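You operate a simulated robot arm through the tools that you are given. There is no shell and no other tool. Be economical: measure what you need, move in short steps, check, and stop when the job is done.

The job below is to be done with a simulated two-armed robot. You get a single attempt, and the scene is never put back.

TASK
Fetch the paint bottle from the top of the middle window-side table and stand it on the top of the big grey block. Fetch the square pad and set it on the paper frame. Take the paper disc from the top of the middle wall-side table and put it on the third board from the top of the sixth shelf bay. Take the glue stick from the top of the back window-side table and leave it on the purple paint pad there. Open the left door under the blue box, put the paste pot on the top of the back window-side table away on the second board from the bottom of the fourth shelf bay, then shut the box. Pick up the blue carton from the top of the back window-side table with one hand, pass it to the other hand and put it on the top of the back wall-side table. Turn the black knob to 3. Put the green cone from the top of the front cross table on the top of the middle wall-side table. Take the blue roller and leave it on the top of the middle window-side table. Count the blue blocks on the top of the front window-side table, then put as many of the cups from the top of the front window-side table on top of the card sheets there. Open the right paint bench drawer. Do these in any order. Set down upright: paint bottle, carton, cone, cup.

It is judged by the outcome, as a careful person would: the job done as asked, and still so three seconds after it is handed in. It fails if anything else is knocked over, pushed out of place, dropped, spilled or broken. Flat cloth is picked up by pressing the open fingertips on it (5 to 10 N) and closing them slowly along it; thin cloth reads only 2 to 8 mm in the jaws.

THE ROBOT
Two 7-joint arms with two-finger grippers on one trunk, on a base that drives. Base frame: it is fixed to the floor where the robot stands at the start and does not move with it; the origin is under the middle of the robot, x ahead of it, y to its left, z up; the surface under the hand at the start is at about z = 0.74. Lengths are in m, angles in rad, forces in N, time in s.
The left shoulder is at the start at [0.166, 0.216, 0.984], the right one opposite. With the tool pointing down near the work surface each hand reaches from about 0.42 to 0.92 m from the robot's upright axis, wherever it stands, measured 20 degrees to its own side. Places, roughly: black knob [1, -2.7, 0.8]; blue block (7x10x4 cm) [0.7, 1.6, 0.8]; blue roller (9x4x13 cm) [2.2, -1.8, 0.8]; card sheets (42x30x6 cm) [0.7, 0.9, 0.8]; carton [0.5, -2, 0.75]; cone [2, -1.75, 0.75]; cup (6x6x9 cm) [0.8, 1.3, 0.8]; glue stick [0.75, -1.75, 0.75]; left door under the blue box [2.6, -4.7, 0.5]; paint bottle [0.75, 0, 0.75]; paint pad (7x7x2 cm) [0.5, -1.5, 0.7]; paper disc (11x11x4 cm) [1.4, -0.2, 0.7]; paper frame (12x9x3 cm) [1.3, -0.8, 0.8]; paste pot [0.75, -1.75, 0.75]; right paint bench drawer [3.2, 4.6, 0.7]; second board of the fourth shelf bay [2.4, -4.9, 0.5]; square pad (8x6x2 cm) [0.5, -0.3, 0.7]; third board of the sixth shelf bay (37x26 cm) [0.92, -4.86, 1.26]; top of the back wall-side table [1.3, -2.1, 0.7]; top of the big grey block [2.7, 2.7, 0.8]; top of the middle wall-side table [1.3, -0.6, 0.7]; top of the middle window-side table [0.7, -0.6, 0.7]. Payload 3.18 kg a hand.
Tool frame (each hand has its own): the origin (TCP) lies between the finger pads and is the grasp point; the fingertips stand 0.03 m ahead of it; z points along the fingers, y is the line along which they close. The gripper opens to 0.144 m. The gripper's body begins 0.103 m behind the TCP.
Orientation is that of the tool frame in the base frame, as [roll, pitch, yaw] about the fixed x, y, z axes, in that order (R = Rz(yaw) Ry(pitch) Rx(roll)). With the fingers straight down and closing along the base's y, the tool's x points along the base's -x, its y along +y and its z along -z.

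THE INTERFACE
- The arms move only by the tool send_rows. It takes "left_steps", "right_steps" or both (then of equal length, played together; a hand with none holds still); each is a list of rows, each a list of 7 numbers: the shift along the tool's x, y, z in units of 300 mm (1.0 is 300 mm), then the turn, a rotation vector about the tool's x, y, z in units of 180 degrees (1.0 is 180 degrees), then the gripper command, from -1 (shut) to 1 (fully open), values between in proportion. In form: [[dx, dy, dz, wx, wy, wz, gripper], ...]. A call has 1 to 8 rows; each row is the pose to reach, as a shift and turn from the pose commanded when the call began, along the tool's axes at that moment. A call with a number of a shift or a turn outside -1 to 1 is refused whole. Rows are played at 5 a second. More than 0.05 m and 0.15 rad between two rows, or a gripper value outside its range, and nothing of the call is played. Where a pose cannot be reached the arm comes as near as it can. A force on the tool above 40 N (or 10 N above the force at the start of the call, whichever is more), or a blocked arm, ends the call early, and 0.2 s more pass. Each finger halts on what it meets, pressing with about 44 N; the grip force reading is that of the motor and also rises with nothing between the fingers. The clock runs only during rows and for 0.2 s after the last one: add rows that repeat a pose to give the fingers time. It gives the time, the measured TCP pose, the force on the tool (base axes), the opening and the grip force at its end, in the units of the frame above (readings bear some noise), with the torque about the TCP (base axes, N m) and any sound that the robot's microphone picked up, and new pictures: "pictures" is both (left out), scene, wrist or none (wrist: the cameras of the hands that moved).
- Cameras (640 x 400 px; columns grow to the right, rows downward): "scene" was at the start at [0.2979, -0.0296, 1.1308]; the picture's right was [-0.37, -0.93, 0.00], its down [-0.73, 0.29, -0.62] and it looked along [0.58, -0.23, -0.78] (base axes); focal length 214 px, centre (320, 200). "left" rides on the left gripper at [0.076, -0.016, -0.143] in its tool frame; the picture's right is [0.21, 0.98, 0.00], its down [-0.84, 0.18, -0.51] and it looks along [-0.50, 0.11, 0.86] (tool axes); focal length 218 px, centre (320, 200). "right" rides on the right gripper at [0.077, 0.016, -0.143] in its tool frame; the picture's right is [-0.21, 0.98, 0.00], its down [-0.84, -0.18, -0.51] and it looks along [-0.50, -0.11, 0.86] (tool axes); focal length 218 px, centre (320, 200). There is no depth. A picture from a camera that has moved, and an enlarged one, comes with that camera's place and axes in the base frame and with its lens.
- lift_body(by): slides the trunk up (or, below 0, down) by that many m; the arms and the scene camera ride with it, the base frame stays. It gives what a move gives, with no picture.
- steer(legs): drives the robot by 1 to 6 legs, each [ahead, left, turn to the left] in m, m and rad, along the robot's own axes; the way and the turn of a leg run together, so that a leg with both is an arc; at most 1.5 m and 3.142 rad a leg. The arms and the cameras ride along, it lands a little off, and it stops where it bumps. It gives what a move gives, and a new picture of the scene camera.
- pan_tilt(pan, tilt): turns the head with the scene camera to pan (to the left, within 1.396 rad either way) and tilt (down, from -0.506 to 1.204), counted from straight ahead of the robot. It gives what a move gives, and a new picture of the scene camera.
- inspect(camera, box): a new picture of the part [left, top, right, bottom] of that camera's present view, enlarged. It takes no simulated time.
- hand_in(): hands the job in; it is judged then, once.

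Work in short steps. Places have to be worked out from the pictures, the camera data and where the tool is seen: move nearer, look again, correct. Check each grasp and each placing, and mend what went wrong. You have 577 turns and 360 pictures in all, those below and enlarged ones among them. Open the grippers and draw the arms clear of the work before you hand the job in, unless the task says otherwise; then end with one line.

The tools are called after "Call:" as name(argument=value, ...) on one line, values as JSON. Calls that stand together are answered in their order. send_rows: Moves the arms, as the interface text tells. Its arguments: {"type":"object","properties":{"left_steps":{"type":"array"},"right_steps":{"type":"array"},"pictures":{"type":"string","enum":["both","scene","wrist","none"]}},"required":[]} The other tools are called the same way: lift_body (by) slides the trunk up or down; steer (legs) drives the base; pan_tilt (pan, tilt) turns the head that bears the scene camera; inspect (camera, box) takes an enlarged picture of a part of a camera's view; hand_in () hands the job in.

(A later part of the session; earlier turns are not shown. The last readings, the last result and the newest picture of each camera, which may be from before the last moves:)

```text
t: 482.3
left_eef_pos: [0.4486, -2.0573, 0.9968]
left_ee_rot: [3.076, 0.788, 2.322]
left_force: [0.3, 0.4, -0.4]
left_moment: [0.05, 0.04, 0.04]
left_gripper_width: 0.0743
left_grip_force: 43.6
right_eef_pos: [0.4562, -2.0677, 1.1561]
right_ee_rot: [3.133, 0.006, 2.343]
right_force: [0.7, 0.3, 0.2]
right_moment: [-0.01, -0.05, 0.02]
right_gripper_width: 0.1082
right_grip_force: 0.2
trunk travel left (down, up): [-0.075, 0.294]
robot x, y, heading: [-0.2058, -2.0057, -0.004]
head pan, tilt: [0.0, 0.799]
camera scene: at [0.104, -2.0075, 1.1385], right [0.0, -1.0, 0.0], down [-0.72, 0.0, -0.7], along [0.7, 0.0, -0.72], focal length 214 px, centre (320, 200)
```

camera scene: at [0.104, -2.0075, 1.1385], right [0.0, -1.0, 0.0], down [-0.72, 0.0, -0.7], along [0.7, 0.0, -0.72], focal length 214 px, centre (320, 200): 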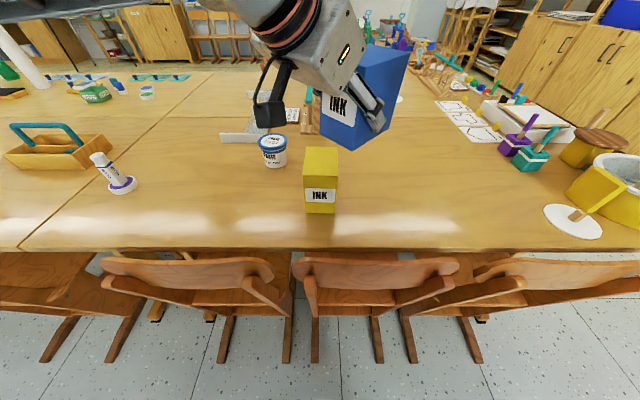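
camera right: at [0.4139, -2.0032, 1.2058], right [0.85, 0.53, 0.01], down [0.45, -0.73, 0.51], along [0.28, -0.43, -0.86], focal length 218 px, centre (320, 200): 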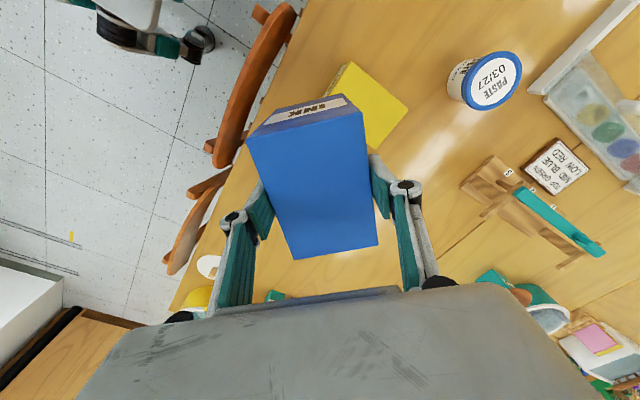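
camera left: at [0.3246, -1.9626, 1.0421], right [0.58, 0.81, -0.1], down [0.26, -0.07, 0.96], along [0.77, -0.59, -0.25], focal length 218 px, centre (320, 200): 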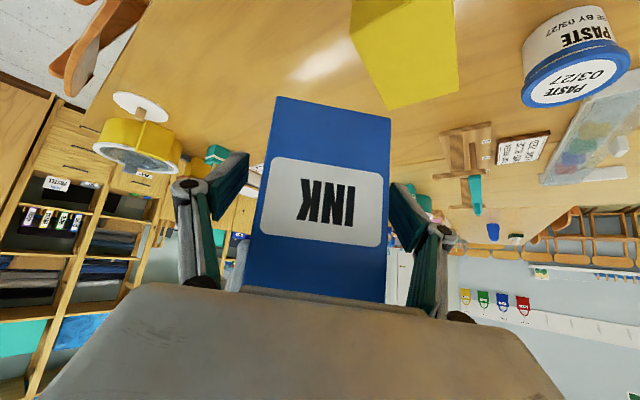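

Handover done; the left hand holds the carton. The right hand withdraws to the right (yaw back), the left carries the carton to the left.

Call:
send_rows(right_steps=[[-0.02, -0.09, -0.02, 0, 0, -0.0, 0.4], [-0.04, -0.18, -0.02, 0, 0, -0.042, 0.4], [-0.06, -0.27, -0.02, 0, 0, -0.083, 0.4], [-0.08, -0.36, -0.02, 0, 0, -0.125, 0.4], [-0.1, -0.45, -0.02, 0, 0, -0.167, 0.4], [-0.12, -0.54, -0.02, 0, 0, -0.208, 0.4], [-0.126, -0.588, -0.02, 0, 0, -0.25, 0.4], [-0.126, -0.588, -0.02, 0, 0, -0.25, 0.4]], left_steps=[[0.072, 0.096, -0.084, 0, 0, 0, -0.3], [0.144, 0.192, -0.169, 0, 0, 0, -0.3], [0.216, 0.289, -0.253, 0, 0, 0, -0.3], [0.289, 0.385, -0.338, 0, 0, 0, -0.3], [0.361, 0.481, -0.422, 0, 0, 0, -0.3], [0.433, 0.577, -0.506, 0, 0, 0, -0.3], [0.505, 0.674, -0.59, 0, 0, 0, -0.3], [0.577, 0.77, -0.675, 0, 0, 0, -0.3]], pictures="scene")

```text
t: 484.1
left_eef_pos: [0.4334, -1.8514, 1.0131]
left_ee_rot: [3.079, 0.787, 2.324]
left_force: [-0.3, -0.2, -5.0]
left_moment: [0.07, 0.07, 0.01]
left_gripper_width: 0.0746
left_grip_force: 44.5
left hand out of reach, approached as far as the arm can: row 5, 6, 7, 8
right_eef_pos: [0.3331, -2.1945, 1.1129]
right_ee_rot: [3.136, 0.01, 3.13]
right_force: [0.2, -0.5, 0.6]
right_moment: [0.03, 0.01, -0.03]
right_gripper_width: 0.1011
right_grip_force: 0.0
right hand out of reach, approached as far as the arm can: row 4, 5, 6, 7, 8
trunk travel left (down, up): [-0.075, 0.294]
robot x, y, heading: [-0.2031, -2.0054, -0.0]
head pan, tilt: [0.0, 0.799]
camera scene: at [0.1043, -2.0077, 1.1383], right [0.0, -1.0, 0.0], down [-0.72, 0.0, -0.7], along [0.7, 0.0, -0.72], focal length 214 px, centre (320, 200)
```

scene: 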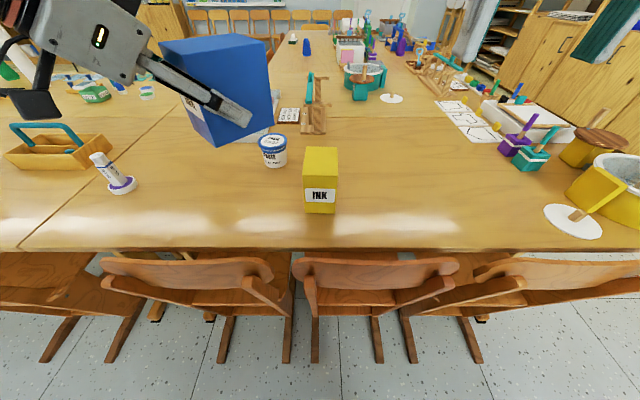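

I yaw the left hand back to straight-ahead so it can carry the carton further left.

Call:
send_rows(left_steps=[[0, 0, 0, -0.0295, 0.002, -0.0293, -0.3], [0, 0, 0, -0.059, 0.004, -0.0587, -0.3], [0, 0, 0, -0.0885, 0.006, -0.088, -0.3], [0, 0, 0, -0.118, 0.007, -0.117, -0.3], [0, 0, 0, -0.1475, 0.009, -0.147, -0.3], [0, 0, 0, -0.177, 0.011, -0.176, -0.3]], pictures="none")

Call:
send_rows(left_steps=[[0, 0.13, 0, 0, 0, 0, -0.3], [0, 0.26, 0, 0, 0, 0, -0.3], [0, 0.39, 0, 0, 0, 0, -0.3], [0, 0.52, 0, 0, 0, 0, -0.3]], pictures="none")

```text
t: 485.5
left_eef_pos: [0.4307, -1.8524, 1.0103]
left_ee_rot: [3.077, 0.788, 3.109]
left_force: [0.3, -0.1, -6.1]
left_moment: [0.0, 0.08, 0.02]
left_gripper_width: 0.0742
left_grip_force: 44.0
right_eef_pos: [0.3328, -2.1948, 1.1124]
right_ee_rot: [3.136, 0.01, 3.127]
right_force: [-0.4, 0.8, -1.0]
right_moment: [0.02, -0.02, -0.01]
right_gripper_width: 0.1007
right_grip_force: 0.0
trunk travel left (down, up): [-0.075, 0.294]
robot x, y, heading: [-0.2042, -2.0075, 0.004]
head pan, tilt: [0.0, 0.799]
```

```text
t: 486.5
left_eef_pos: [0.4272, -1.6942, 1.0177]
left_ee_rot: [3.078, 0.788, 3.109]
left_force: [0.9, -0.5, -5.7]
left_moment: [-0.01, 0.08, -0.01]
left_gripper_width: 0.0742
left_grip_force: 43.6
right_eef_pos: [0.3331, -2.192, 1.1132]
right_ee_rot: [3.139, 0.011, 3.13]
right_force: [0.8, 0.4, -0.3]
right_moment: [-0.04, -0.01, -0.04]
right_gripper_width: 0.1006
right_grip_force: 0.1
trunk travel left (down, up): [-0.075, 0.294]
robot x, y, heading: [-0.2063, -2.0067, -0.002]
head pan, tilt: [0.0, 0.799]
```

Left hand is out at the side. I strafe left and ahead so the pot is in the right hand's sector.

Call:
steer(legs=[[0.08, 0.3, 0]])

Call:
send_rows(right_steps=[[-0.1, 0, 0.1, 0, 0, 0, 0.5], [-0.2, 0, 0.22, 0, 0, 0, 0.5], [-0.3, 0, 0.34, 0, 0, 0, 0.5], [-0.4, 0, 0.46, 0, 0, 0, 0.5], [-0.45, 0, 0.52, 0, 0, 0, 0.5]], pictures="wrist")

```text
t: 489.7
left_eef_pos: [0.5073, -1.3963, 1.0177]
left_ee_rot: [3.079, 0.787, 3.109]
left_force: [0.8, 0.8, -4.4]
left_moment: [0.01, 0.05, -0.02]
left_gripper_width: 0.0743
left_grip_force: 44.0
right_eef_pos: [0.4147, -1.8937, 1.1137]
right_ee_rot: [3.135, 0.012, 3.131]
right_force: [0.4, 0.2, 0.2]
right_moment: [-0.01, 0.0, -0.02]
right_gripper_width: 0.1009
right_grip_force: 0.0
trunk travel left (down, up): [-0.075, 0.294]
robot x, y, heading: [-0.1246, -1.7044, -0.001]
head pan, tilt: [0.0, 0.799]
camera scene: at [0.1851, -1.7087, 1.1384], right [0.0, -1.0, 0.0], down [-0.72, 0.0, -0.7], along [0.7, 0.0, -0.72], focal length 214 px, centre (320, 200)
```

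scene: 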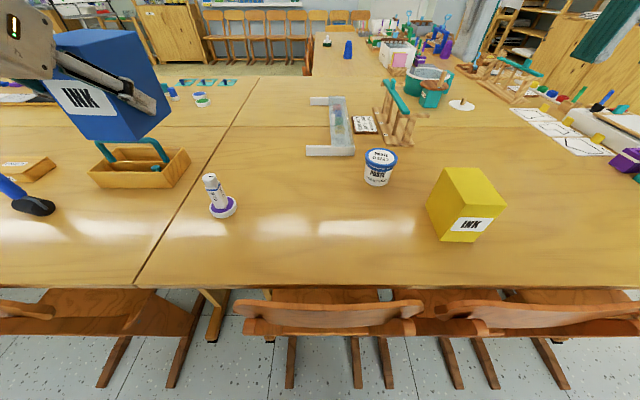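

```text
t: 490.9
left_eef_pos: [0.5081, -1.3965, 1.0173]
left_ee_rot: [3.076, 0.786, 3.109]
left_force: [-0.3, 0.0, -5.5]
left_moment: [-0.01, 0.08, 0.0]
left_gripper_width: 0.0743
left_grip_force: 43.5
right_eef_pos: [0.5512, -1.8955, 0.9602]
right_ee_rot: [3.136, 0.011, 3.129]
right_force: [0.1, 0.2, 0.1]
right_moment: [-0.03, 0.01, 0.01]
right_gripper_width: 0.1079
right_grip_force: 0.1
trunk travel left (down, up): [-0.075, 0.294]
robot x, y, heading: [-0.1219, -1.7076, 0.004]
head pan, tilt: [0.0, 0.799]
camera right: at [0.4735, -1.88, 1.0998], right [0.22, 0.98, 0.01], down [0.83, -0.19, 0.52], along [0.5, -0.11, -0.86], focal length 218 px, centre (320, 200)
```

right: 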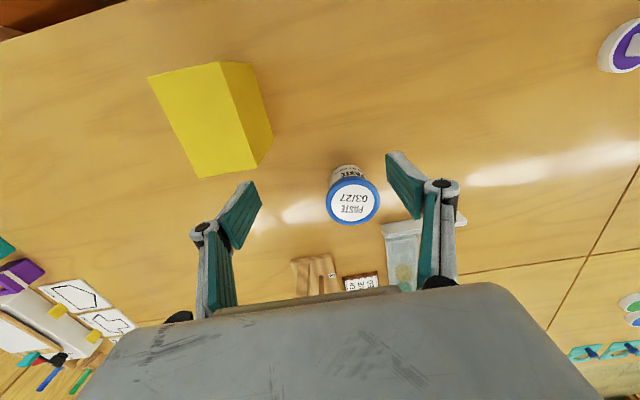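

Pot centre ≈[0.658,-1.867], top ≈0.81. I align y, move over it and descend with wider opening.

Call:
send_rows(right_steps=[[-0.08, 0.097, 0.08, 0, 0, 0, 0.7], [-0.2, 0.097, 0.16, 0, 0, 0, 0.7], [-0.3, 0.097, 0.24, 0, 0, 0, 0.7], [-0.357, 0.097, 0.33, 0, 0, 0, 0.7], [-0.357, 0.097, 0.45, 0, 0, 0, 0.7], [-0.357, 0.097, 0.45, 0, 0, 0, 0.7]], pictures="wrist")

```text
t: 492.3
left_eef_pos: [0.508, -1.3962, 1.0171]
left_ee_rot: [3.077, 0.789, 3.108]
left_force: [-0.4, -0.8, -5.5]
left_moment: [-0.03, 0.11, 0.02]
left_gripper_width: 0.0743
left_grip_force: 43.6
right_eef_pos: [0.6619, -1.8661, 0.8284]
right_ee_rot: [3.136, 0.013, 3.129]
right_force: [-0.1, 0.4, -0.1]
right_moment: [0.0, 0.01, 0.01]
right_gripper_width: 0.1223
right_grip_force: 0.1
trunk travel left (down, up): [-0.075, 0.294]
robot x, y, heading: [-0.125, -1.7063, 0.001]
head pan, tilt: [0.0, 0.799]
camera right: at [0.5842, -1.8498, 0.9684], right [0.22, 0.98, 0.01], down [0.83, -0.19, 0.52], along [0.51, -0.11, -0.86], focal length 218 px, centre (320, 200)
```

right: 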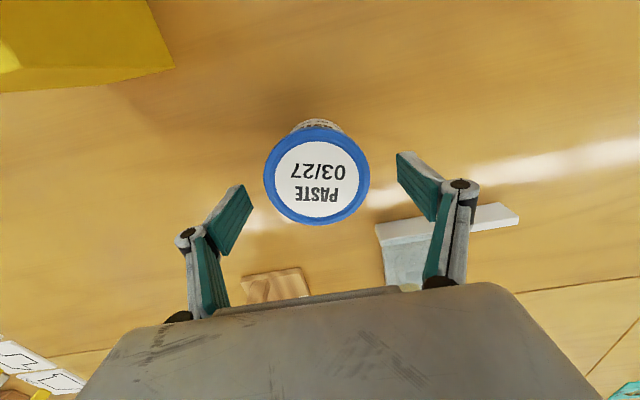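

Lid centred. Lower 4.5 cm and close.

Call:
send_rows(right_steps=[[0.01, 0, 0.08, 0, 0, 0, 0.7], [0.01, 0, 0.15, 0, 0, 0, 0.7], [0.01, 0, 0.15, 0, 0, 0, 0.3], [0.01, 0, 0.15, 0, 0, 0, 0.0], [0.01, 0, 0.15, 0, 0, 0, -0.2], [0.01, 0, 0.15, 0, 0, 0, -0.2]], pictures="none")

```text
t: 493.7
left_eef_pos: [0.5076, -1.3956, 1.0176]
left_ee_rot: [3.077, 0.787, 3.109]
left_force: [-0.8, -0.7, -4.3]
left_moment: [0.01, 0.1, -0.02]
left_gripper_width: 0.0743
left_grip_force: 44.0
right_eef_pos: [0.6596, -1.8656, 0.7826]
right_ee_rot: [3.136, 0.009, 3.128]
right_force: [-0.3, -0.1, -0.3]
right_moment: [-0.03, 0.08, 0.02]
right_gripper_width: 0.0767
right_grip_force: 44.3
trunk travel left (down, up): [-0.075, 0.294]
robot x, y, heading: [-0.1228, -1.7097, 0.003]
head pan, tilt: [0.0, 0.799]
```

Pot gripped (77 mm). Lift and pull in.

Call:
send_rows(right_steps=[[0, 0, -0.1, 0, 0, 0, -0.2], [0.03, 0, -0.24, 0, 0, 0, -0.2], [0.13, 0, -0.36, 0, 0, 0, -0.2], [0.25, -0.02, -0.46, 0, 0, 0, -0.2], [0.38, -0.04, -0.54, 0, 0, 0, -0.2], [0.5, -0.06, -0.62, 0, 0, 0, -0.2], [0.62, -0.08, -0.66, 0, 0, 0, -0.2]], pictures="wrist")

```text
t: 495.3
left_eef_pos: [0.508, -1.3958, 1.0185]
left_ee_rot: [3.075, 0.788, 3.108]
left_force: [0.2, 0.2, -4.2]
left_moment: [-0.03, 0.14, -0.01]
left_gripper_width: 0.0743
left_grip_force: 43.7
right_eef_pos: [0.47, -1.8911, 0.9755]
right_ee_rot: [3.134, 0.012, 3.129]
right_force: [-0.9, -0.9, -2.8]
right_moment: [-0.01, 0.0, 0.02]
right_gripper_width: 0.0749
right_grip_force: 44.0
trunk travel left (down, up): [-0.075, 0.294]
robot x, y, heading: [-0.1225, -1.7084, -0.002]
head pan, tilt: [0.0, 0.799]
camera right: at [0.3907, -1.8755, 1.1154], right [0.22, 0.98, 0.01], down [0.83, -0.19, 0.52], along [0.51, -0.11, -0.86], focal length 218 px, centre (320, 200)
```

right: 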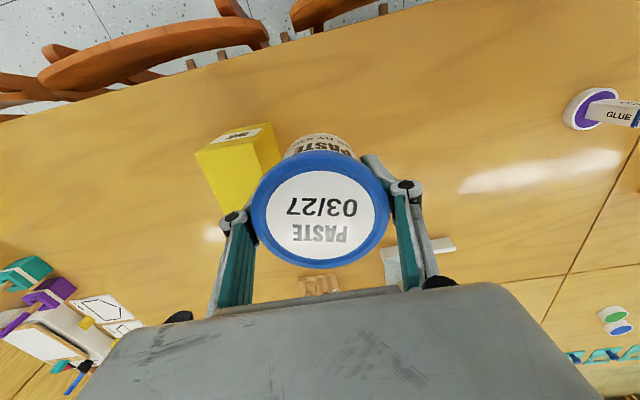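

Pot held under its lid rim. I back off and go down the aisle to the shelf corridor, then look at the back table end.

Call:
steer(legs=[[-0.22, 0, 0], [0, -1.45, 0], [0, -0.45, 0], [1.2, 0, 0]])

Call:
pan_tilt(pan=1.2, tilt=0.5)

```text
t: 519.1
left_eef_pos: [1.4558, -3.3291, 1.0179]
left_ee_rot: [3.076, 0.788, 3.084]
left_force: [-0.6, -0.1, -5.0]
left_moment: [0.0, 0.1, 0.03]
left_gripper_width: 0.0746
left_grip_force: 43.8
right_eef_pos: [1.4065, -3.8248, 0.9751]
right_ee_rot: [3.137, 0.01, 3.107]
right_force: [0.9, -0.5, -3.2]
right_moment: [-0.01, 0.02, 0.04]
right_gripper_width: 0.0743
right_grip_force: 43.7
trunk travel left (down, up): [-0.075, 0.294]
robot x, y, heading: [0.8185, -3.6262, -0.024]
head pan, tilt: [0.0, 0.799]
camera scene: at [1.1266, -3.6359, 1.1383], right [-0.02, -1.0, 0.0], down [-0.72, 0.01, -0.7], along [0.7, -0.01, -0.72], focal length 214 px, centre (320, 200)
```

scene: 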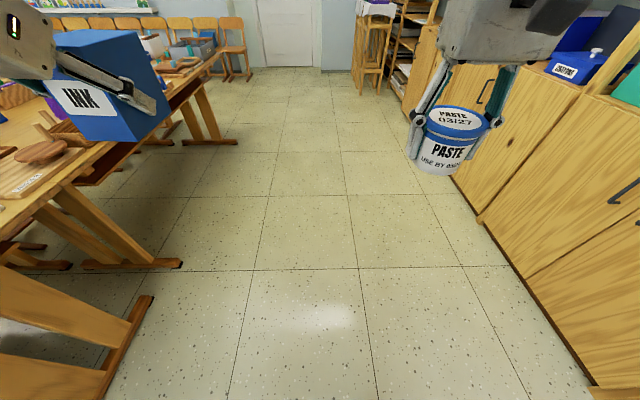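

```text
t: 520.5
left_eef_pos: [1.4577, -3.3299, 1.018]
left_ee_rot: [3.077, 0.787, 3.087]
left_force: [-0.1, -0.5, -4.7]
left_moment: [-0.01, 0.04, 0.01]
left_gripper_width: 0.0743
left_grip_force: 43.4
right_eef_pos: [1.4067, -3.8249, 0.9744]
right_ee_rot: [3.137, 0.011, 3.106]
right_force: [0.7, -0.1, -3.5]
right_moment: [-0.01, 0.0, -0.03]
right_gripper_width: 0.0742
right_grip_force: 44.2
trunk travel left (down, up): [-0.075, 0.294]
robot x, y, heading: [0.8194, -3.6277, -0.021]
head pan, tilt: [1.201, 0.499]
camera scene: at [1.0805, -3.5502, 1.1642], right [0.92, -0.38, 0.0], down [-0.18, -0.44, -0.88], along [0.33, 0.81, -0.48], focal length 214 px, centre (320, 200)
```

scene: 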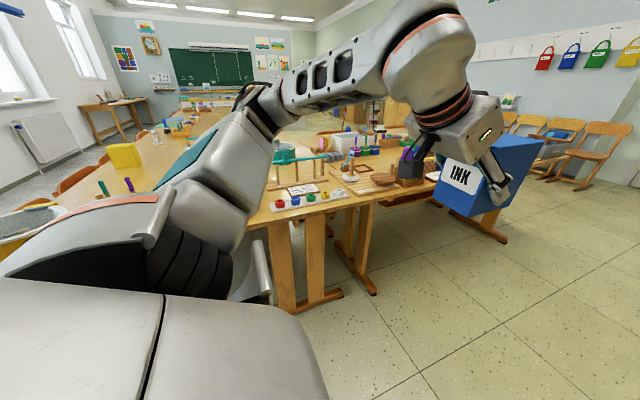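

Table end is at y≈-2.9. I drive on to x≈1.6 and turn to face the back wall-side table.

Call:
steer(legs=[[0.75, -0.05, 0], [0, 0, 1.59]])

Call:
pan_tilt(pan=0.15, tilt=0.7)

```text
t: 528.4
left_eef_pos: [1.247, -3.0617, 1.0168]
left_ee_rot: [3.077, 0.788, -1.607]
left_force: [0.8, -1.0, -4.2]
left_moment: [-0.06, -0.05, -0.02]
left_gripper_width: 0.0744
left_grip_force: 44.0
right_eef_pos: [1.741, -3.1018, 0.9744]
right_ee_rot: [3.135, 0.011, -1.587]
right_force: [-0.1, -0.2, -3.2]
right_moment: [-0.02, -0.01, -0.03]
right_gripper_width: 0.0743
right_grip_force: 43.9
trunk travel left (down, up): [-0.075, 0.294]
robot x, y, heading: [1.5584, -3.6938, 1.567]
head pan, tilt: [1.201, 0.499]
camera scene: at [1.4736, -3.4359, 1.1642], right [0.36, 0.93, 0.0], down [0.45, -0.17, -0.88], along [-0.82, 0.32, -0.48], focal length 214 px, centre (320, 200)
```

scene: 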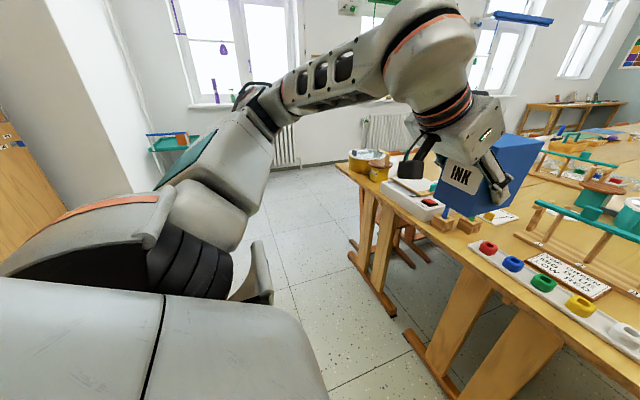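

```text
t: 529.7
left_eef_pos: [1.2473, -3.0611, 1.0174]
left_ee_rot: [3.077, 0.789, -1.607]
left_force: [1.0, 1.1, -4.6]
left_moment: [-0.1, 0.01, 0.01]
left_gripper_width: 0.0747
left_grip_force: 44.2
right_eef_pos: [1.7418, -3.1017, 0.9741]
right_ee_rot: [3.138, 0.012, -1.588]
right_force: [0.1, -0.1, -3.5]
right_moment: [0.04, 0.01, 0.02]
right_gripper_width: 0.0746
right_grip_force: 44.5
trunk travel left (down, up): [-0.075, 0.294]
robot x, y, heading: [1.558, -3.6927, 1.569]
head pan, tilt: [0.15, 0.7]
camera scene: at [1.5459, -3.3849, 1.1465], right [0.99, 0.15, 0.0], down [0.1, -0.64, -0.76], along [-0.11, 0.76, -0.64], focal length 214 px, centre (320, 200)
```

scene: 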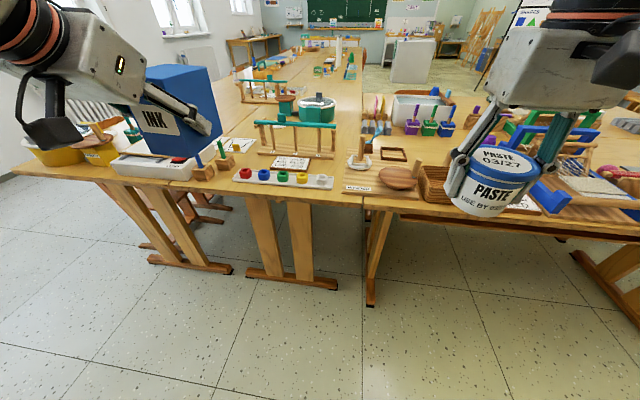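

I zoom in on the back wall-side table to find a free spot.

Call:
inspect(camera="scene", box=[170, 50, 390, 200])

```text
2.67 times, centred on (280, 125) of scene
camera zoom: at [1.5459, -3.3849, 1.1465], right [0.99, 0.15, 0.0], down [0.1, -0.64, -0.76], along [-0.11, 0.76, -0.64], focal length 572 px, centre (427, 400)
```

zoom: 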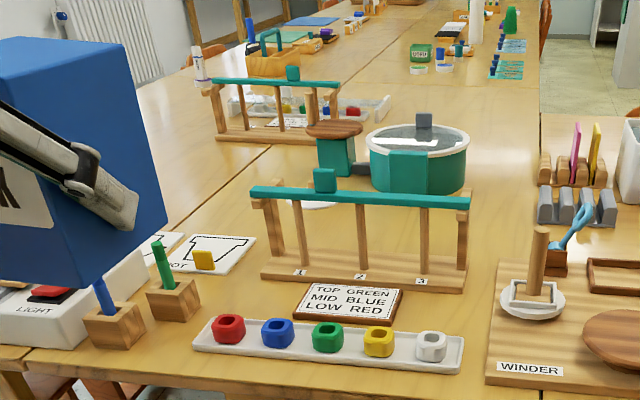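

The near part of that table is full, but its far part (around [1.45,-1.6]) is free and reachable from the wall aisle. I drive back round: along the corridor, up the far passage.

Call:
steer(legs=[[-0.14, 0, 0], [0, -1.45, 0], [0, -1.0, 0], [1.45, 0, 0], [1.45, 0, 0], [0, 0, 2.1]])

```text
t: 570.9
left_eef_pos: [3.7296, -1.6053, 1.017]
left_ee_rot: [3.079, 0.786, 0.433]
left_force: [0.8, -0.5, -5.7]
left_moment: [0.05, -0.06, -0.03]
left_gripper_width: 0.0743
left_grip_force: 43.8
right_eef_pos: [3.5413, -1.1448, 0.974]
right_ee_rot: [3.136, 0.011, 0.453]
right_force: [-0.2, 0.3, -3.2]
right_moment: [0.0, 0.01, 0.0]
right_gripper_width: 0.0737
right_grip_force: 44.4
trunk travel left (down, up): [-0.075, 0.294]
robot x, y, heading: [4.1511, -1.0458, -2.676]
head pan, tilt: [0.15, 0.7]
camera scene: at [3.8848, -1.1963, 1.1465], right [-0.58, 0.81, 0.0], down [0.53, 0.37, -0.76], along [-0.62, -0.44, -0.64], focal length 214 px, centre (320, 200)
```

scene: 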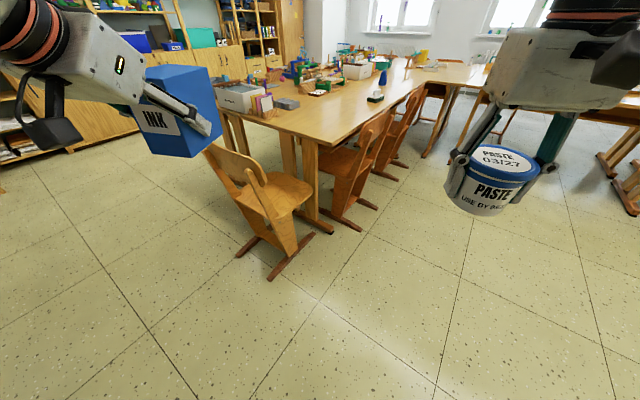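

I drive to about (2.3,-0.5), keeping clear of the chairs, then toward the corner.

Call:
steer(legs=[[0.704, -0.66, 0], [0.704, -0.66, 0], [0.4, 0.24, 0]])

Call:
pan_tilt(pan=0.1, tilt=0.8)

```text
t: 585.3
left_eef_pos: [1.5813, -1.413, 1.0172]
left_ee_rot: [3.077, 0.787, 0.409]
left_force: [-0.1, -0.2, -5.3]
left_moment: [0.07, -0.13, 0.01]
left_gripper_width: 0.0745
left_grip_force: 43.9
right_eef_pos: [1.4055, -0.95, 0.9748]
right_ee_rot: [3.137, 0.01, 0.428]
right_force: [0.3, -0.3, -3.2]
right_moment: [0.01, 0.0, 0.0]
right_gripper_width: 0.0745
right_grip_force: 44.0
trunk travel left (down, up): [-0.075, 0.294]
robot x, y, heading: [2.0184, -0.8616, -2.695]
head pan, tilt: [0.15, 0.7]
camera scene: at [1.7465, -1.0084, 1.1465], right [-0.56, 0.83, 0.0], down [0.53, 0.36, -0.76], along [-0.63, -0.43, -0.64], focal length 214 px, centre (320, 200)
```

scene: 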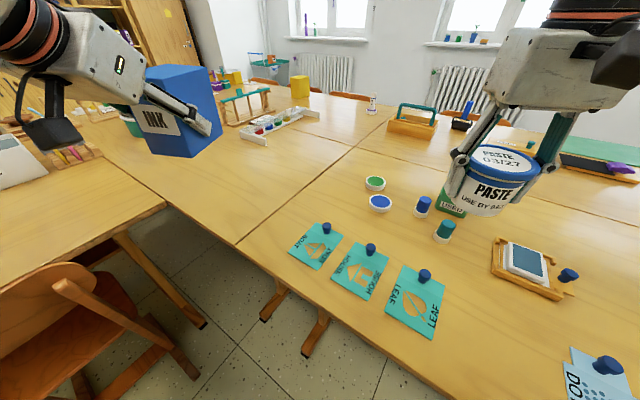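

```text
t: 586.0
left_eef_pos: [1.581, -1.4135, 1.0171]
left_ee_rot: [3.077, 0.784, 0.408]
left_force: [-0.2, 0.1, -5.6]
left_moment: [0.02, -0.08, 0.0]
left_gripper_width: 0.0744
left_grip_force: 44.0
right_eef_pos: [1.4059, -0.9494, 0.9735]
right_ee_rot: [3.138, 0.011, 0.432]
right_force: [0.3, 0.3, -3.9]
right_moment: [0.02, -0.03, -0.01]
right_gripper_width: 0.074
right_grip_force: 44.3
trunk travel left (down, up): [-0.075, 0.294]
robot x, y, heading: [2.0206, -0.8653, -2.701]
head pan, tilt: [0.099, 0.799]
camera scene: at [1.7479, -1.0023, 1.1383], right [-0.52, 0.86, 0.0], down [0.61, 0.37, -0.7], along [-0.6, -0.36, -0.72], focal length 214 px, centre (320, 200)
```

scene: 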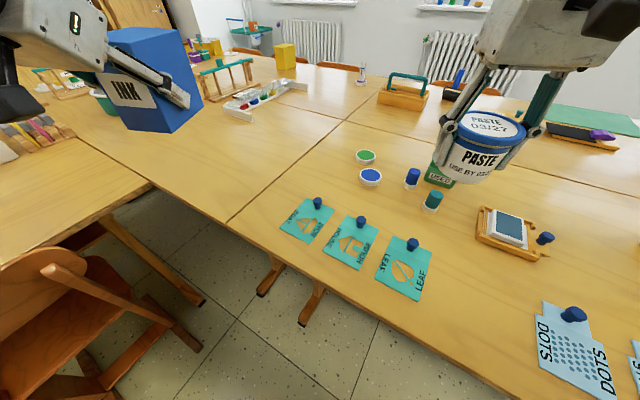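

Free area on the back wall-side table around [1.42,-1.55]. I carry the carton down to just above it.

Call:
send_rows(left_steps=[[0.009, 0.02, 0.138, 0, 0, 0, -0.3], [0.018, 0.04, 0.275, 0, 0, 0, -0.3], [0.027, 0.061, 0.413, 0, 0, 0, -0.3], [0.035, 0.081, 0.55, 0, 0, 0, -0.3], [0.044, 0.1, 0.688, 0, 0, 0, -0.3], [0.053, 0.122, 0.825, 0, 0, 0, -0.3], [0.062, 0.142, 0.963, 0, 0, 0, -0.3], [0.062, 0.142, 0.963, 0, 0, 0, -0.3]], pictures="both")

```text
t: 587.8
left_eef_pos: [1.432, -1.5478, 0.8045]
left_ee_rot: [3.077, 0.789, 0.408]
left_force: [0.1, 0.5, -3.8]
left_moment: [0.05, -0.12, -0.01]
left_gripper_width: 0.0744
left_grip_force: 44.1
right_eef_pos: [1.4061, -0.949, 0.9757]
right_ee_rot: [3.138, 0.011, 0.43]
right_force: [1.4, -0.1, -2.8]
right_moment: [0.0, 0.0, 0.0]
right_gripper_width: 0.0741
right_grip_force: 43.6
trunk travel left (down, up): [-0.075, 0.294]
robot x, y, heading: [2.0187, -0.8632, -2.699]
head pan, tilt: [0.099, 0.799]
camera scene: at [1.7485, -1.0019, 1.1387], right [-0.52, 0.86, 0.0], down [0.61, 0.37, -0.7], along [-0.6, -0.36, -0.72], focal length 214 px, centre (320, 200)
camera left: at [1.5636, -1.4616, 0.8506], right [0.56, -0.82, -0.1], down [-0.15, -0.22, 0.96], along [-0.81, -0.53, -0.25], focal length 218 px, centre (320, 200)
```

scene: 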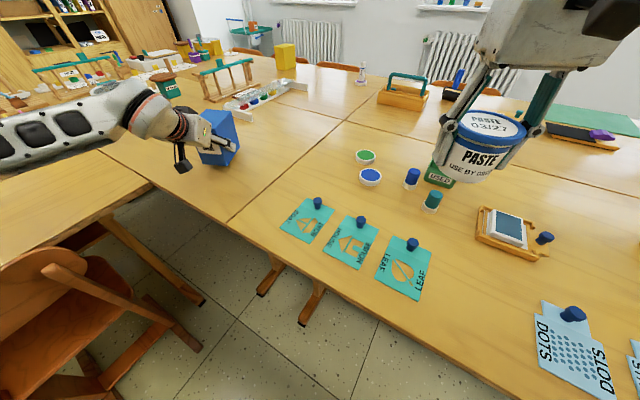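
left: 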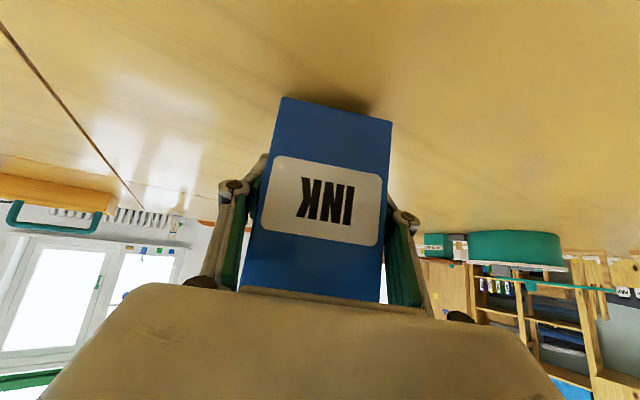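

Almost down. Lower straight to contact in small steps.

Call:
send_rows(left_steps=[[0.012, -0.001, 0.012, 0, 0, 0, -0.3], [0.022, -0.001, 0.022, 0, 0, 0, -0.3], [0.029, -0.002, 0.029, 0, 0, 0, -0.3], [0.035, -0.002, 0.035, 0, 0, 0, -0.3], [0.041, -0.002, 0.041, 0, 0, 0, -0.3], [0.047, -0.003, 0.047, 0, 0, 0, -0.3]], pictures="none")

```text
t: 589.2
left_eef_pos: [1.4326, -1.5452, 0.7898]
left_ee_rot: [3.075, 0.796, 0.408]
left_force: [3.9, 1.2, 12.2]
left_moment: [0.06, 1.12, -0.06]
left_gripper_width: 0.0747
left_grip_force: 44.1
right_eef_pos: [1.4064, -0.9489, 0.9759]
right_ee_rot: [3.136, 0.013, 0.428]
right_force: [-0.2, -0.3, -3.0]
right_moment: [0.01, -0.01, 0.02]
right_gripper_width: 0.0743
right_grip_force: 43.7
trunk travel left (down, up): [-0.075, 0.294]
robot x, y, heading: [2.0176, -0.8621, -2.698]
head pan, tilt: [0.099, 0.799]
```

Contact. Release, then withdraw back along the fingers.

Call:
send_rows(left_steps=[[-0.007, 0, -0.007, 0, 0, 0, -0.3], [-0.007, 0, -0.007, 0, 0, 0, 0.1], [-0.007, 0, -0.007, 0, 0, 0, 0.4], [-0.007, 0, -0.1, 0, 0, 0, 0.5], [-0.007, 0, -0.25, 0, 0, 0, 0.5], [-0.007, 0, -0.4, 0, 0, 0, 0.5], [-0.007, 0, -0.55, 0, 0, 0, 0.5], [-0.007, 0, -0.7, 0, 0, 0, 0.5]], pictures="scene")

```text
t: 591.0
left_eef_pos: [1.565, -1.4708, 0.9312]
left_ee_rot: [3.077, 0.787, 0.407]
left_force: [-0.6, -0.1, -0.5]
left_moment: [0.01, -0.01, -0.01]
left_gripper_width: 0.1079
left_grip_force: 0.0
right_eef_pos: [1.4066, -0.9483, 0.9751]
right_ee_rot: [3.137, 0.012, 0.43]
right_force: [0.3, -0.7, -2.9]
right_moment: [0.0, 0.03, 0.0]
right_gripper_width: 0.074
right_grip_force: 43.7
trunk travel left (down, up): [-0.075, 0.294]
robot x, y, heading: [2.0182, -0.8613, -2.696]
head pan, tilt: [0.099, 0.799]
camera scene: at [1.7488, -1.0015, 1.1388], right [-0.52, 0.86, 0.0], down [0.61, 0.37, -0.7], along [-0.6, -0.36, -0.72], focal length 214 px, centre (320, 200)
```

scene: 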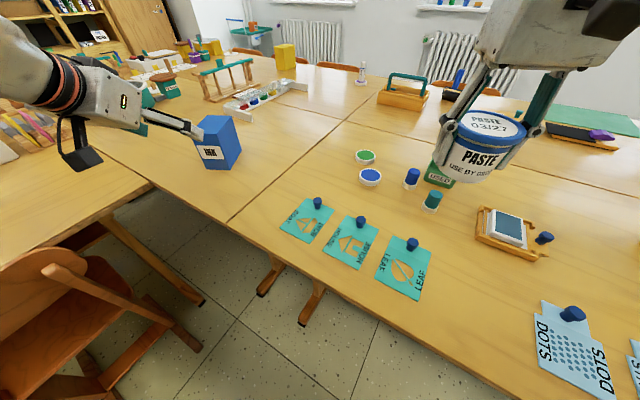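

Carton stands upright on the back wall-side table. Now I retrace the route to the shelf corridor with the pot.

Call:
steer(legs=[[-0.4, -0.24, 0], [-0.704, 0.66, 0], [-0.704, 0.66, 0], [0, 0, 1.125], [1.4, 0, 0], [1.3, 0, 0]])

Call:
steer(legs=[[0, -1.45, 0]])

Call:
pan_tilt(pan=0.1, tilt=0.5)

```text
t: 620.6
left_eef_pos: [4.4102, -4.4233, 0.923]
left_ee_rot: [3.089, 0.761, 1.533]
left_force: [0.1, 1.8, -0.2]
left_moment: [-0.02, 0.01, 0.12]
left_gripper_width: 0.108
left_grip_force: 0.0
right_eef_pos: [3.8743, -4.3401, 0.9742]
right_ee_rot: [3.139, 0.011, 1.539]
right_force: [0.5, 0.0, -2.8]
right_moment: [0.02, 0.01, 0.01]
right_gripper_width: 0.074
right_grip_force: 43.6
trunk travel left (down, up): [-0.075, 0.294]
robot x, y, heading: [4.0692, -3.7497, -1.595]
head pan, tilt: [0.099, 0.799]
stopped in leg 6: the force on the tool passed its limit at 59 N (the readings are from after the stop); the commanded pose is now the measured one
camera scene: at [4.073, -4.0584, 1.1385], right [-1.0, -0.08, 0.0], down [-0.06, 0.71, -0.7], along [0.06, -0.69, -0.72], focal length 214 px, centre (320, 200)
```

scene: 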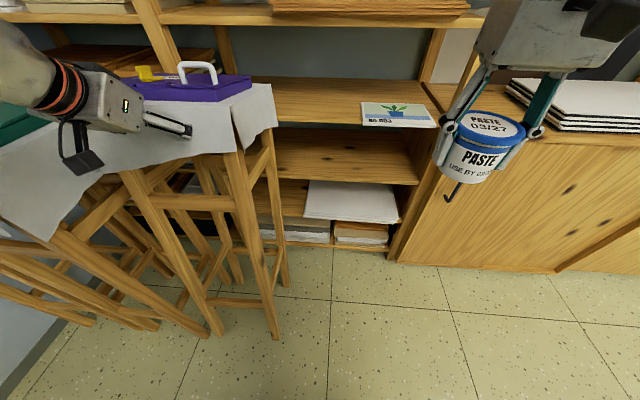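

```text
t: 634.0
left_eef_pos: [2.8802, -4.3884, 0.9229]
left_ee_rot: [3.089, 0.762, 1.51]
left_force: [-0.9, 0.0, 0.2]
left_moment: [0.0, 0.01, 0.03]
left_gripper_width: 0.1078
left_grip_force: 0.1
right_eef_pos: [2.3448, -4.2915, 0.9733]
right_ee_rot: [3.137, 0.012, 1.516]
right_force: [0.6, 0.4, -2.7]
right_moment: [0.01, -0.01, 0.01]
right_gripper_width: 0.0741
right_grip_force: 44.3
trunk travel left (down, up): [-0.075, 0.294]
robot x, y, heading: [2.5527, -3.7042, -1.614]
head pan, tilt: [0.099, 0.799]
camera scene: at [2.5504, -4.0154, 1.1384], right [-1.0, -0.06, 0.0], down [-0.04, 0.72, -0.7], along [0.04, -0.7, -0.72], focal length 214 px, centre (320, 200)
```

scene: 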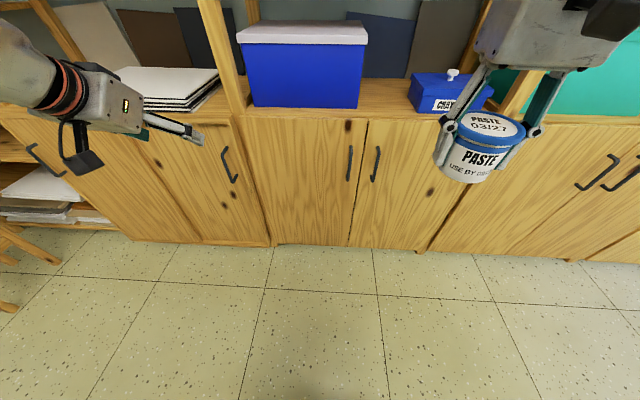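

```text
t: 634.9
left_eef_pos: [2.8796, -4.3875, 0.9233]
left_ee_rot: [3.091, 0.762, 1.512]
left_force: [-0.2, 0.1, -0.7]
left_moment: [-0.02, 0.03, -0.02]
left_gripper_width: 0.108
left_grip_force: 0.1
right_eef_pos: [2.3452, -4.2917, 0.9748]
right_ee_rot: [3.137, 0.009, 1.516]
right_force: [-0.3, 0.4, -3.5]
right_moment: [0.06, -0.02, -0.01]
right_gripper_width: 0.0741
right_grip_force: 44.4
trunk travel left (down, up): [-0.075, 0.294]
robot x, y, heading: [2.5522, -3.7104, -1.615]
head pan, tilt: [0.099, 0.499]
camera scene: at [2.5511, -4.0258, 1.1643], right [-1.0, -0.06, 0.0], down [-0.03, 0.48, -0.88], along [0.05, -0.88, -0.48], focal length 214 px, centre (320, 200)
```

scene: 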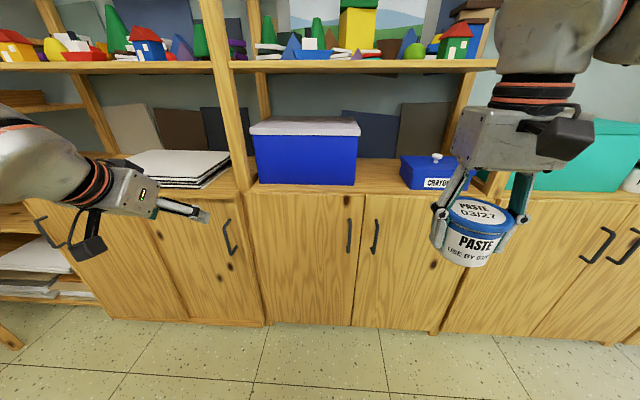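

(The left hand brushed the cloth-covered stool at the passage end; I'll check that later.) The pot must go in under the cabinet top, so I need to regrip it with a tilted hand. I zoom to see the cabinet top and the door handles.

Call:
inspect(camera="scene", box=[240, 110, 460, 260])

```text
2.67 times, centred on (350, 185) of scene
camera zoom: at [2.5511, -4.0258, 1.1643], right [-1.0, -0.06, 0.0], down [-0.03, 0.48, -0.88], along [0.05, -0.88, -0.48], focal length 572 px, centre (240, 240)
```

zoom: 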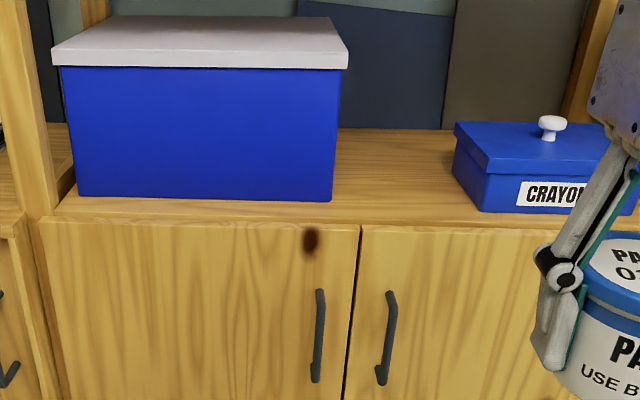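

The cabinet top is cramped, so I'll regrip the pot on a table. On the way I first deal with the black knob at the tables' back end: turn round to face +y and move to x≈1.2.

Call:
steer(legs=[[0, 0, 3.14], [0, 1.35, 0]])

Call:
pan_tilt(pan=0.15, tilt=0.7)

```text
t: 654.6
left_eef_pos: [0.8602, -2.9249, 0.9229]
left_ee_rot: [3.09, 0.761, -1.673]
left_force: [-0.2, 1.2, 0.7]
left_moment: [0.0, -0.01, 0.03]
left_gripper_width: 0.1077
left_grip_force: 0.0
right_eef_pos: [1.3911, -3.0438, 0.9736]
right_ee_rot: [3.136, 0.01, -1.669]
right_force: [-0.1, -0.2, -3.2]
right_moment: [-0.04, 0.0, -0.01]
right_gripper_width: 0.0742
right_grip_force: 44.2
trunk travel left (down, up): [-0.075, 0.294]
robot x, y, heading: [1.1571, -3.6191, 1.487]
head pan, tilt: [0.099, 0.499]
camera scene: at [1.1762, -3.3045, 1.1644], right [1.0, 0.02, 0.0], down [0.01, -0.48, -0.88], along [-0.01, 0.88, -0.48], focal length 214 px, centre (320, 200)
```

scene: 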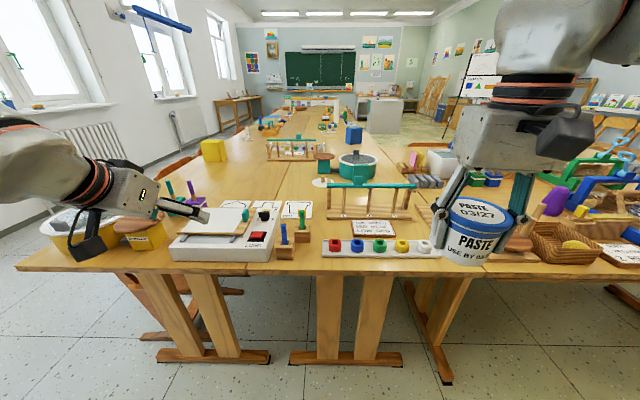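

```text
t: 655.4
left_eef_pos: [0.8598, -2.924, 0.9231]
left_ee_rot: [3.09, 0.761, -1.675]
left_force: [-0.2, -0.2, 0.1]
left_moment: [-0.01, -0.01, -0.06]
left_gripper_width: 0.1082
left_grip_force: 0.1
right_eef_pos: [1.3898, -3.044, 0.9742]
right_ee_rot: [3.137, 0.009, -1.669]
right_force: [0.4, 0.4, -3.4]
right_moment: [0.01, -0.02, -0.02]
right_gripper_width: 0.0739
right_grip_force: 44.0
trunk travel left (down, up): [-0.075, 0.294]
robot x, y, heading: [1.1568, -3.6204, 1.489]
head pan, tilt: [0.15, 0.7]
camera scene: at [1.172, -3.3108, 1.1467], right [1.0, 0.07, 0.0], down [0.04, -0.64, -0.77], along [-0.05, 0.76, -0.64], focal length 214 px, centre (320, 200)
```

scene: 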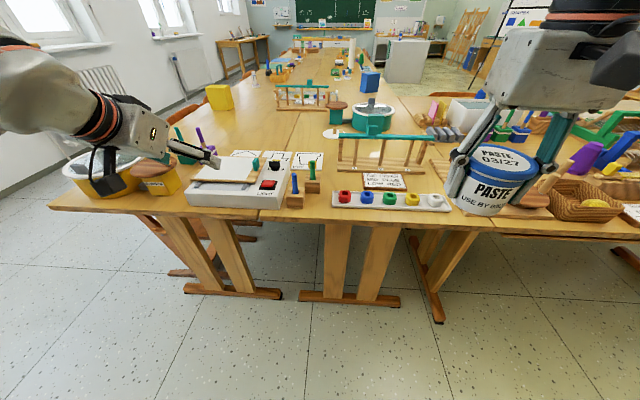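

Carton stands upright in the distance. I zoom on the white LIGHT box with the black knob.

Call:
inspect(camera="scene", box=[180, 140, 340, 220])

```text
4.00 times, centred on (260, 180) of scene
camera zoom: at [1.172, -3.3108, 1.1467], right [1.0, 0.07, 0.0], down [0.04, -0.64, -0.77], along [-0.05, 0.76, -0.64], focal length 858 px, centre (560, 280)
```

zoom: 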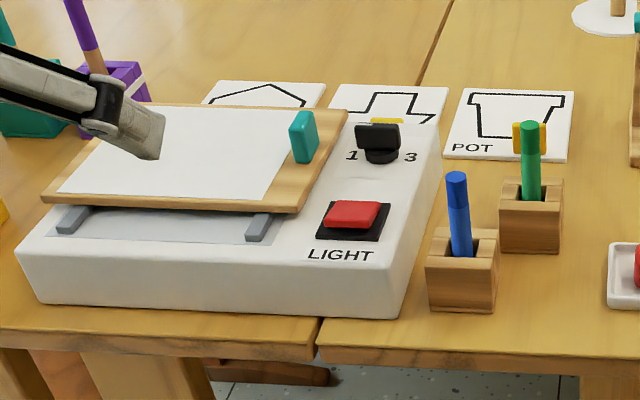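

The knob is a black bar-handled dial at ≈[1.0,-2.76], with 1 on the left and 3 on the right. I straighten the left hand, drive 0.1 m closer and look from above.

Call:
send_rows(left_steps=[[-0.031, 0, -0.032, 0, 0.0403, 0, 0], [-0.061, 0, -0.064, 0, 0.0807, 0, 0], [-0.092, 0, -0.096, 0, 0.121, 0, 0], [-0.123, 0, -0.129, 0, 0.161, 0, 0], [-0.153, 0, -0.161, 0, 0.202, 0, 0], [-0.184, 0, -0.193, 0, 0.242, 0, 0]], pictures="none")

Call:
steer(legs=[[0.1, 0, 0.08]])

```text
t: 656.8
left_eef_pos: [0.8728, -2.9826, 0.9716]
left_ee_rot: [3.108, 0.044, -1.596]
left_force: [0.8, -0.3, 0.0]
left_moment: [0.08, 0.07, 0.03]
left_gripper_width: 0.0721
left_grip_force: 0.0
left hand out of reach, approached as far as the arm can: row 5, 6
right_eef_pos: [1.3916, -3.0453, 0.9736]
right_ee_rot: [3.133, 0.012, -1.668]
right_force: [-0.2, -0.3, -2.5]
right_moment: [-0.01, 0.1, -0.01]
right_gripper_width: 0.0741
right_grip_force: 43.7
trunk travel left (down, up): [-0.075, 0.294]
robot x, y, heading: [1.1501, -3.6202, 1.486]
head pan, tilt: [0.15, 0.7]
```

```text
t: 657.9
left_eef_pos: [0.8253, -2.9075, 0.9689]
left_ee_rot: [3.109, 0.042, -1.515]
left_force: [-0.4, -0.2, 0.8]
left_moment: [0.01, -0.04, 0.02]
left_gripper_width: 0.0718
left_grip_force: 0.1
right_eef_pos: [1.3484, -2.9285, 0.9741]
right_ee_rot: [3.139, 0.009, -1.589]
right_force: [0.2, 0.5, -3.7]
right_moment: [-0.05, -0.01, 0.04]
right_gripper_width: 0.0742
right_grip_force: 43.8
trunk travel left (down, up): [-0.075, 0.294]
robot x, y, heading: [1.1617, -3.5184, 1.571]
head pan, tilt: [0.15, 0.7]
camera scene: at [1.1513, -3.2126, 1.1468], right [0.99, 0.15, 0.0], down [0.09, -0.64, -0.76], along [-0.11, 0.76, -0.64], focal length 214 px, centre (320, 200)
```

scene: 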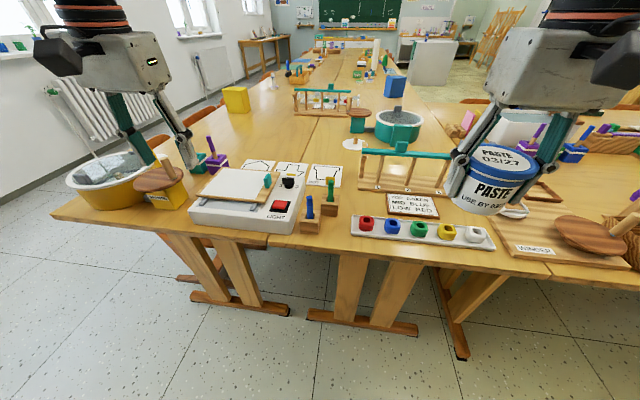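

I bring the left hand above the knob for a close look.

Call:
send_rows(left_steps=[[-0.06, -0.12, -0.02, 0, 0, 0, 0], [-0.12, -0.24, -0.04, 0, 0, 0, 0], [-0.18, -0.36, -0.06, 0, 0, 0, 0], [-0.24, -0.48, -0.08, 0, 0, 0, 0], [-0.3, -0.6, -0.1, 0, 0, 0, 0]], pictures="wrist")

```text
t: 659.1
left_eef_pos: [1.0046, -2.808, 0.996]
left_ee_rot: [3.105, 0.042, -1.516]
left_force: [0.1, 0.2, 0.1]
left_moment: [0.01, 0.02, -0.02]
left_gripper_width: 0.0721
left_grip_force: 0.0
right_eef_pos: [1.3496, -2.9299, 0.9733]
right_ee_rot: [3.137, 0.011, -1.589]
right_force: [0.3, -0.9, -3.3]
right_moment: [-0.03, 0.03, -0.01]
right_gripper_width: 0.074
right_grip_force: 43.7
trunk travel left (down, up): [-0.075, 0.294]
robot x, y, heading: [1.1616, -3.525, 1.567]
head pan, tilt: [0.15, 0.7]
camera left: at [1.0297, -2.8885, 1.1351], right [-0.96, -0.26, 0.02], down [-0.21, 0.81, 0.55], along [-0.16, 0.52, -0.84], focal length 218 px, centre (320, 200)
```

left: 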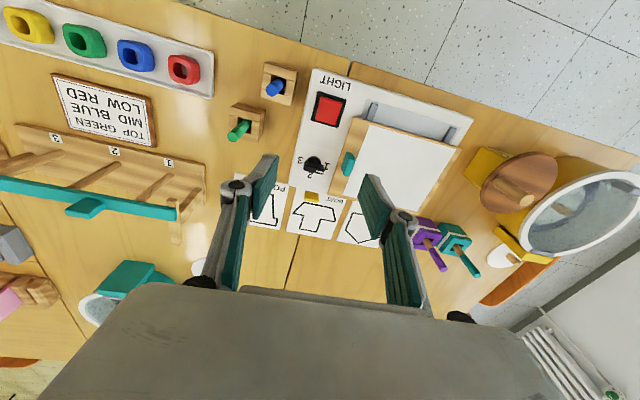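

Zoom in on the knob and its marks.

Call:
inspect(camera="left", box=[280, 130, 360, 180])

```text
8.00 times, centred on (320, 155) of left
camera zoom: at [1.0297, -2.8885, 1.1351], right [-0.96, -0.26, 0.02], down [-0.21, 0.81, 0.55], along [-0.16, 0.52, -0.84], focal length 1746 px, centre (320, 560)
```

zoom: 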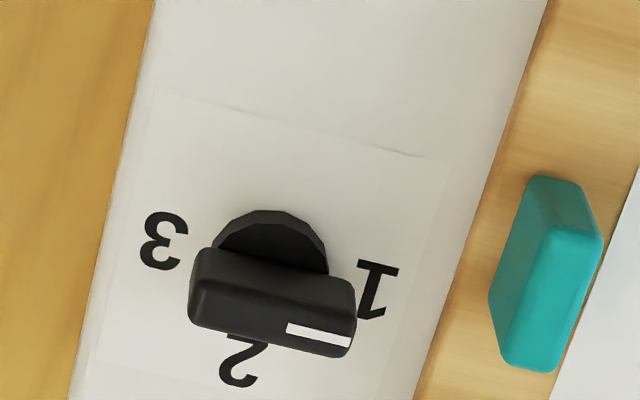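

The white mark points to 1; the scale runs 1 (left) – 2 (far) – 3 (right), so the knob must turn 180° clockwise seen from above. Knob at ≈[0.995,-2.748]. I first yaw the left hand −90° so it can grip across the bar.

Call:
send_rows(left_steps=[[0, 0, 0, 0.002, 0.002, -0.042, -0.2], [0, 0, 0, 0.004, 0.004, -0.083, -0.2], [0, 0, 0, 0.006, 0.007, -0.125, -0.2], [0, 0, 0, 0.008, 0.009, -0.167, -0.2], [0, 0, 0, 0.01, 0.011, -0.208, -0.2], [0, 0, 0, 0.0117, 0.0134, -0.25, -0.2]], pictures="none")

Call:
send_rows(left_steps=[[0, 0, 0, 0, 0, -0.042, -0.2], [0, 0, 0, 0, 0, -0.083, -0.2], [0, 0, 0, 0, 0, -0.125, -0.2], [0, 0, 0, 0, 0, -0.167, -0.2], [0, 0, 0, 0, 0, -0.208, -0.2], [0, 0, 0, 0, 0, -0.25, -0.2]], pictures="none")

```text
t: 660.5
left_eef_pos: [1.0011, -2.8083, 0.9961]
left_ee_rot: [-3.119, 0.002, -0.725]
left_force: [0.1, 0.0, -0.3]
left_moment: [0.0, 0.0, 0.01]
left_gripper_width: 0.0577
left_grip_force: 0.1
right_eef_pos: [1.3472, -2.9282, 0.9741]
right_ee_rot: [3.138, 0.01, -1.589]
right_force: [0.0, 0.2, -3.3]
right_moment: [-0.04, 0.0, -0.03]
right_gripper_width: 0.074
right_grip_force: 44.1
trunk travel left (down, up): [-0.075, 0.294]
robot x, y, heading: [1.165, -3.5233, 1.566]
head pan, tilt: [0.15, 0.7]
```

```text
t: 661.9
left_eef_pos: [1.001, -2.8083, 0.996]
left_ee_rot: [-3.124, -0.016, 0.06]
left_force: [0.6, 0.6, 0.3]
left_moment: [0.0, 0.0, 0.02]
left_gripper_width: 0.0575
left_grip_force: 0.0
right_eef_pos: [1.3473, -2.9297, 0.975]
right_ee_rot: [3.137, 0.012, -1.587]
right_force: [0.5, 0.2, -2.5]
right_moment: [0.0, 0.03, 0.0]
right_gripper_width: 0.0744
right_grip_force: 43.2
trunk travel left (down, up): [-0.075, 0.294]
robot x, y, heading: [1.1634, -3.5204, 1.572]
head pan, tilt: [0.15, 0.7]
```

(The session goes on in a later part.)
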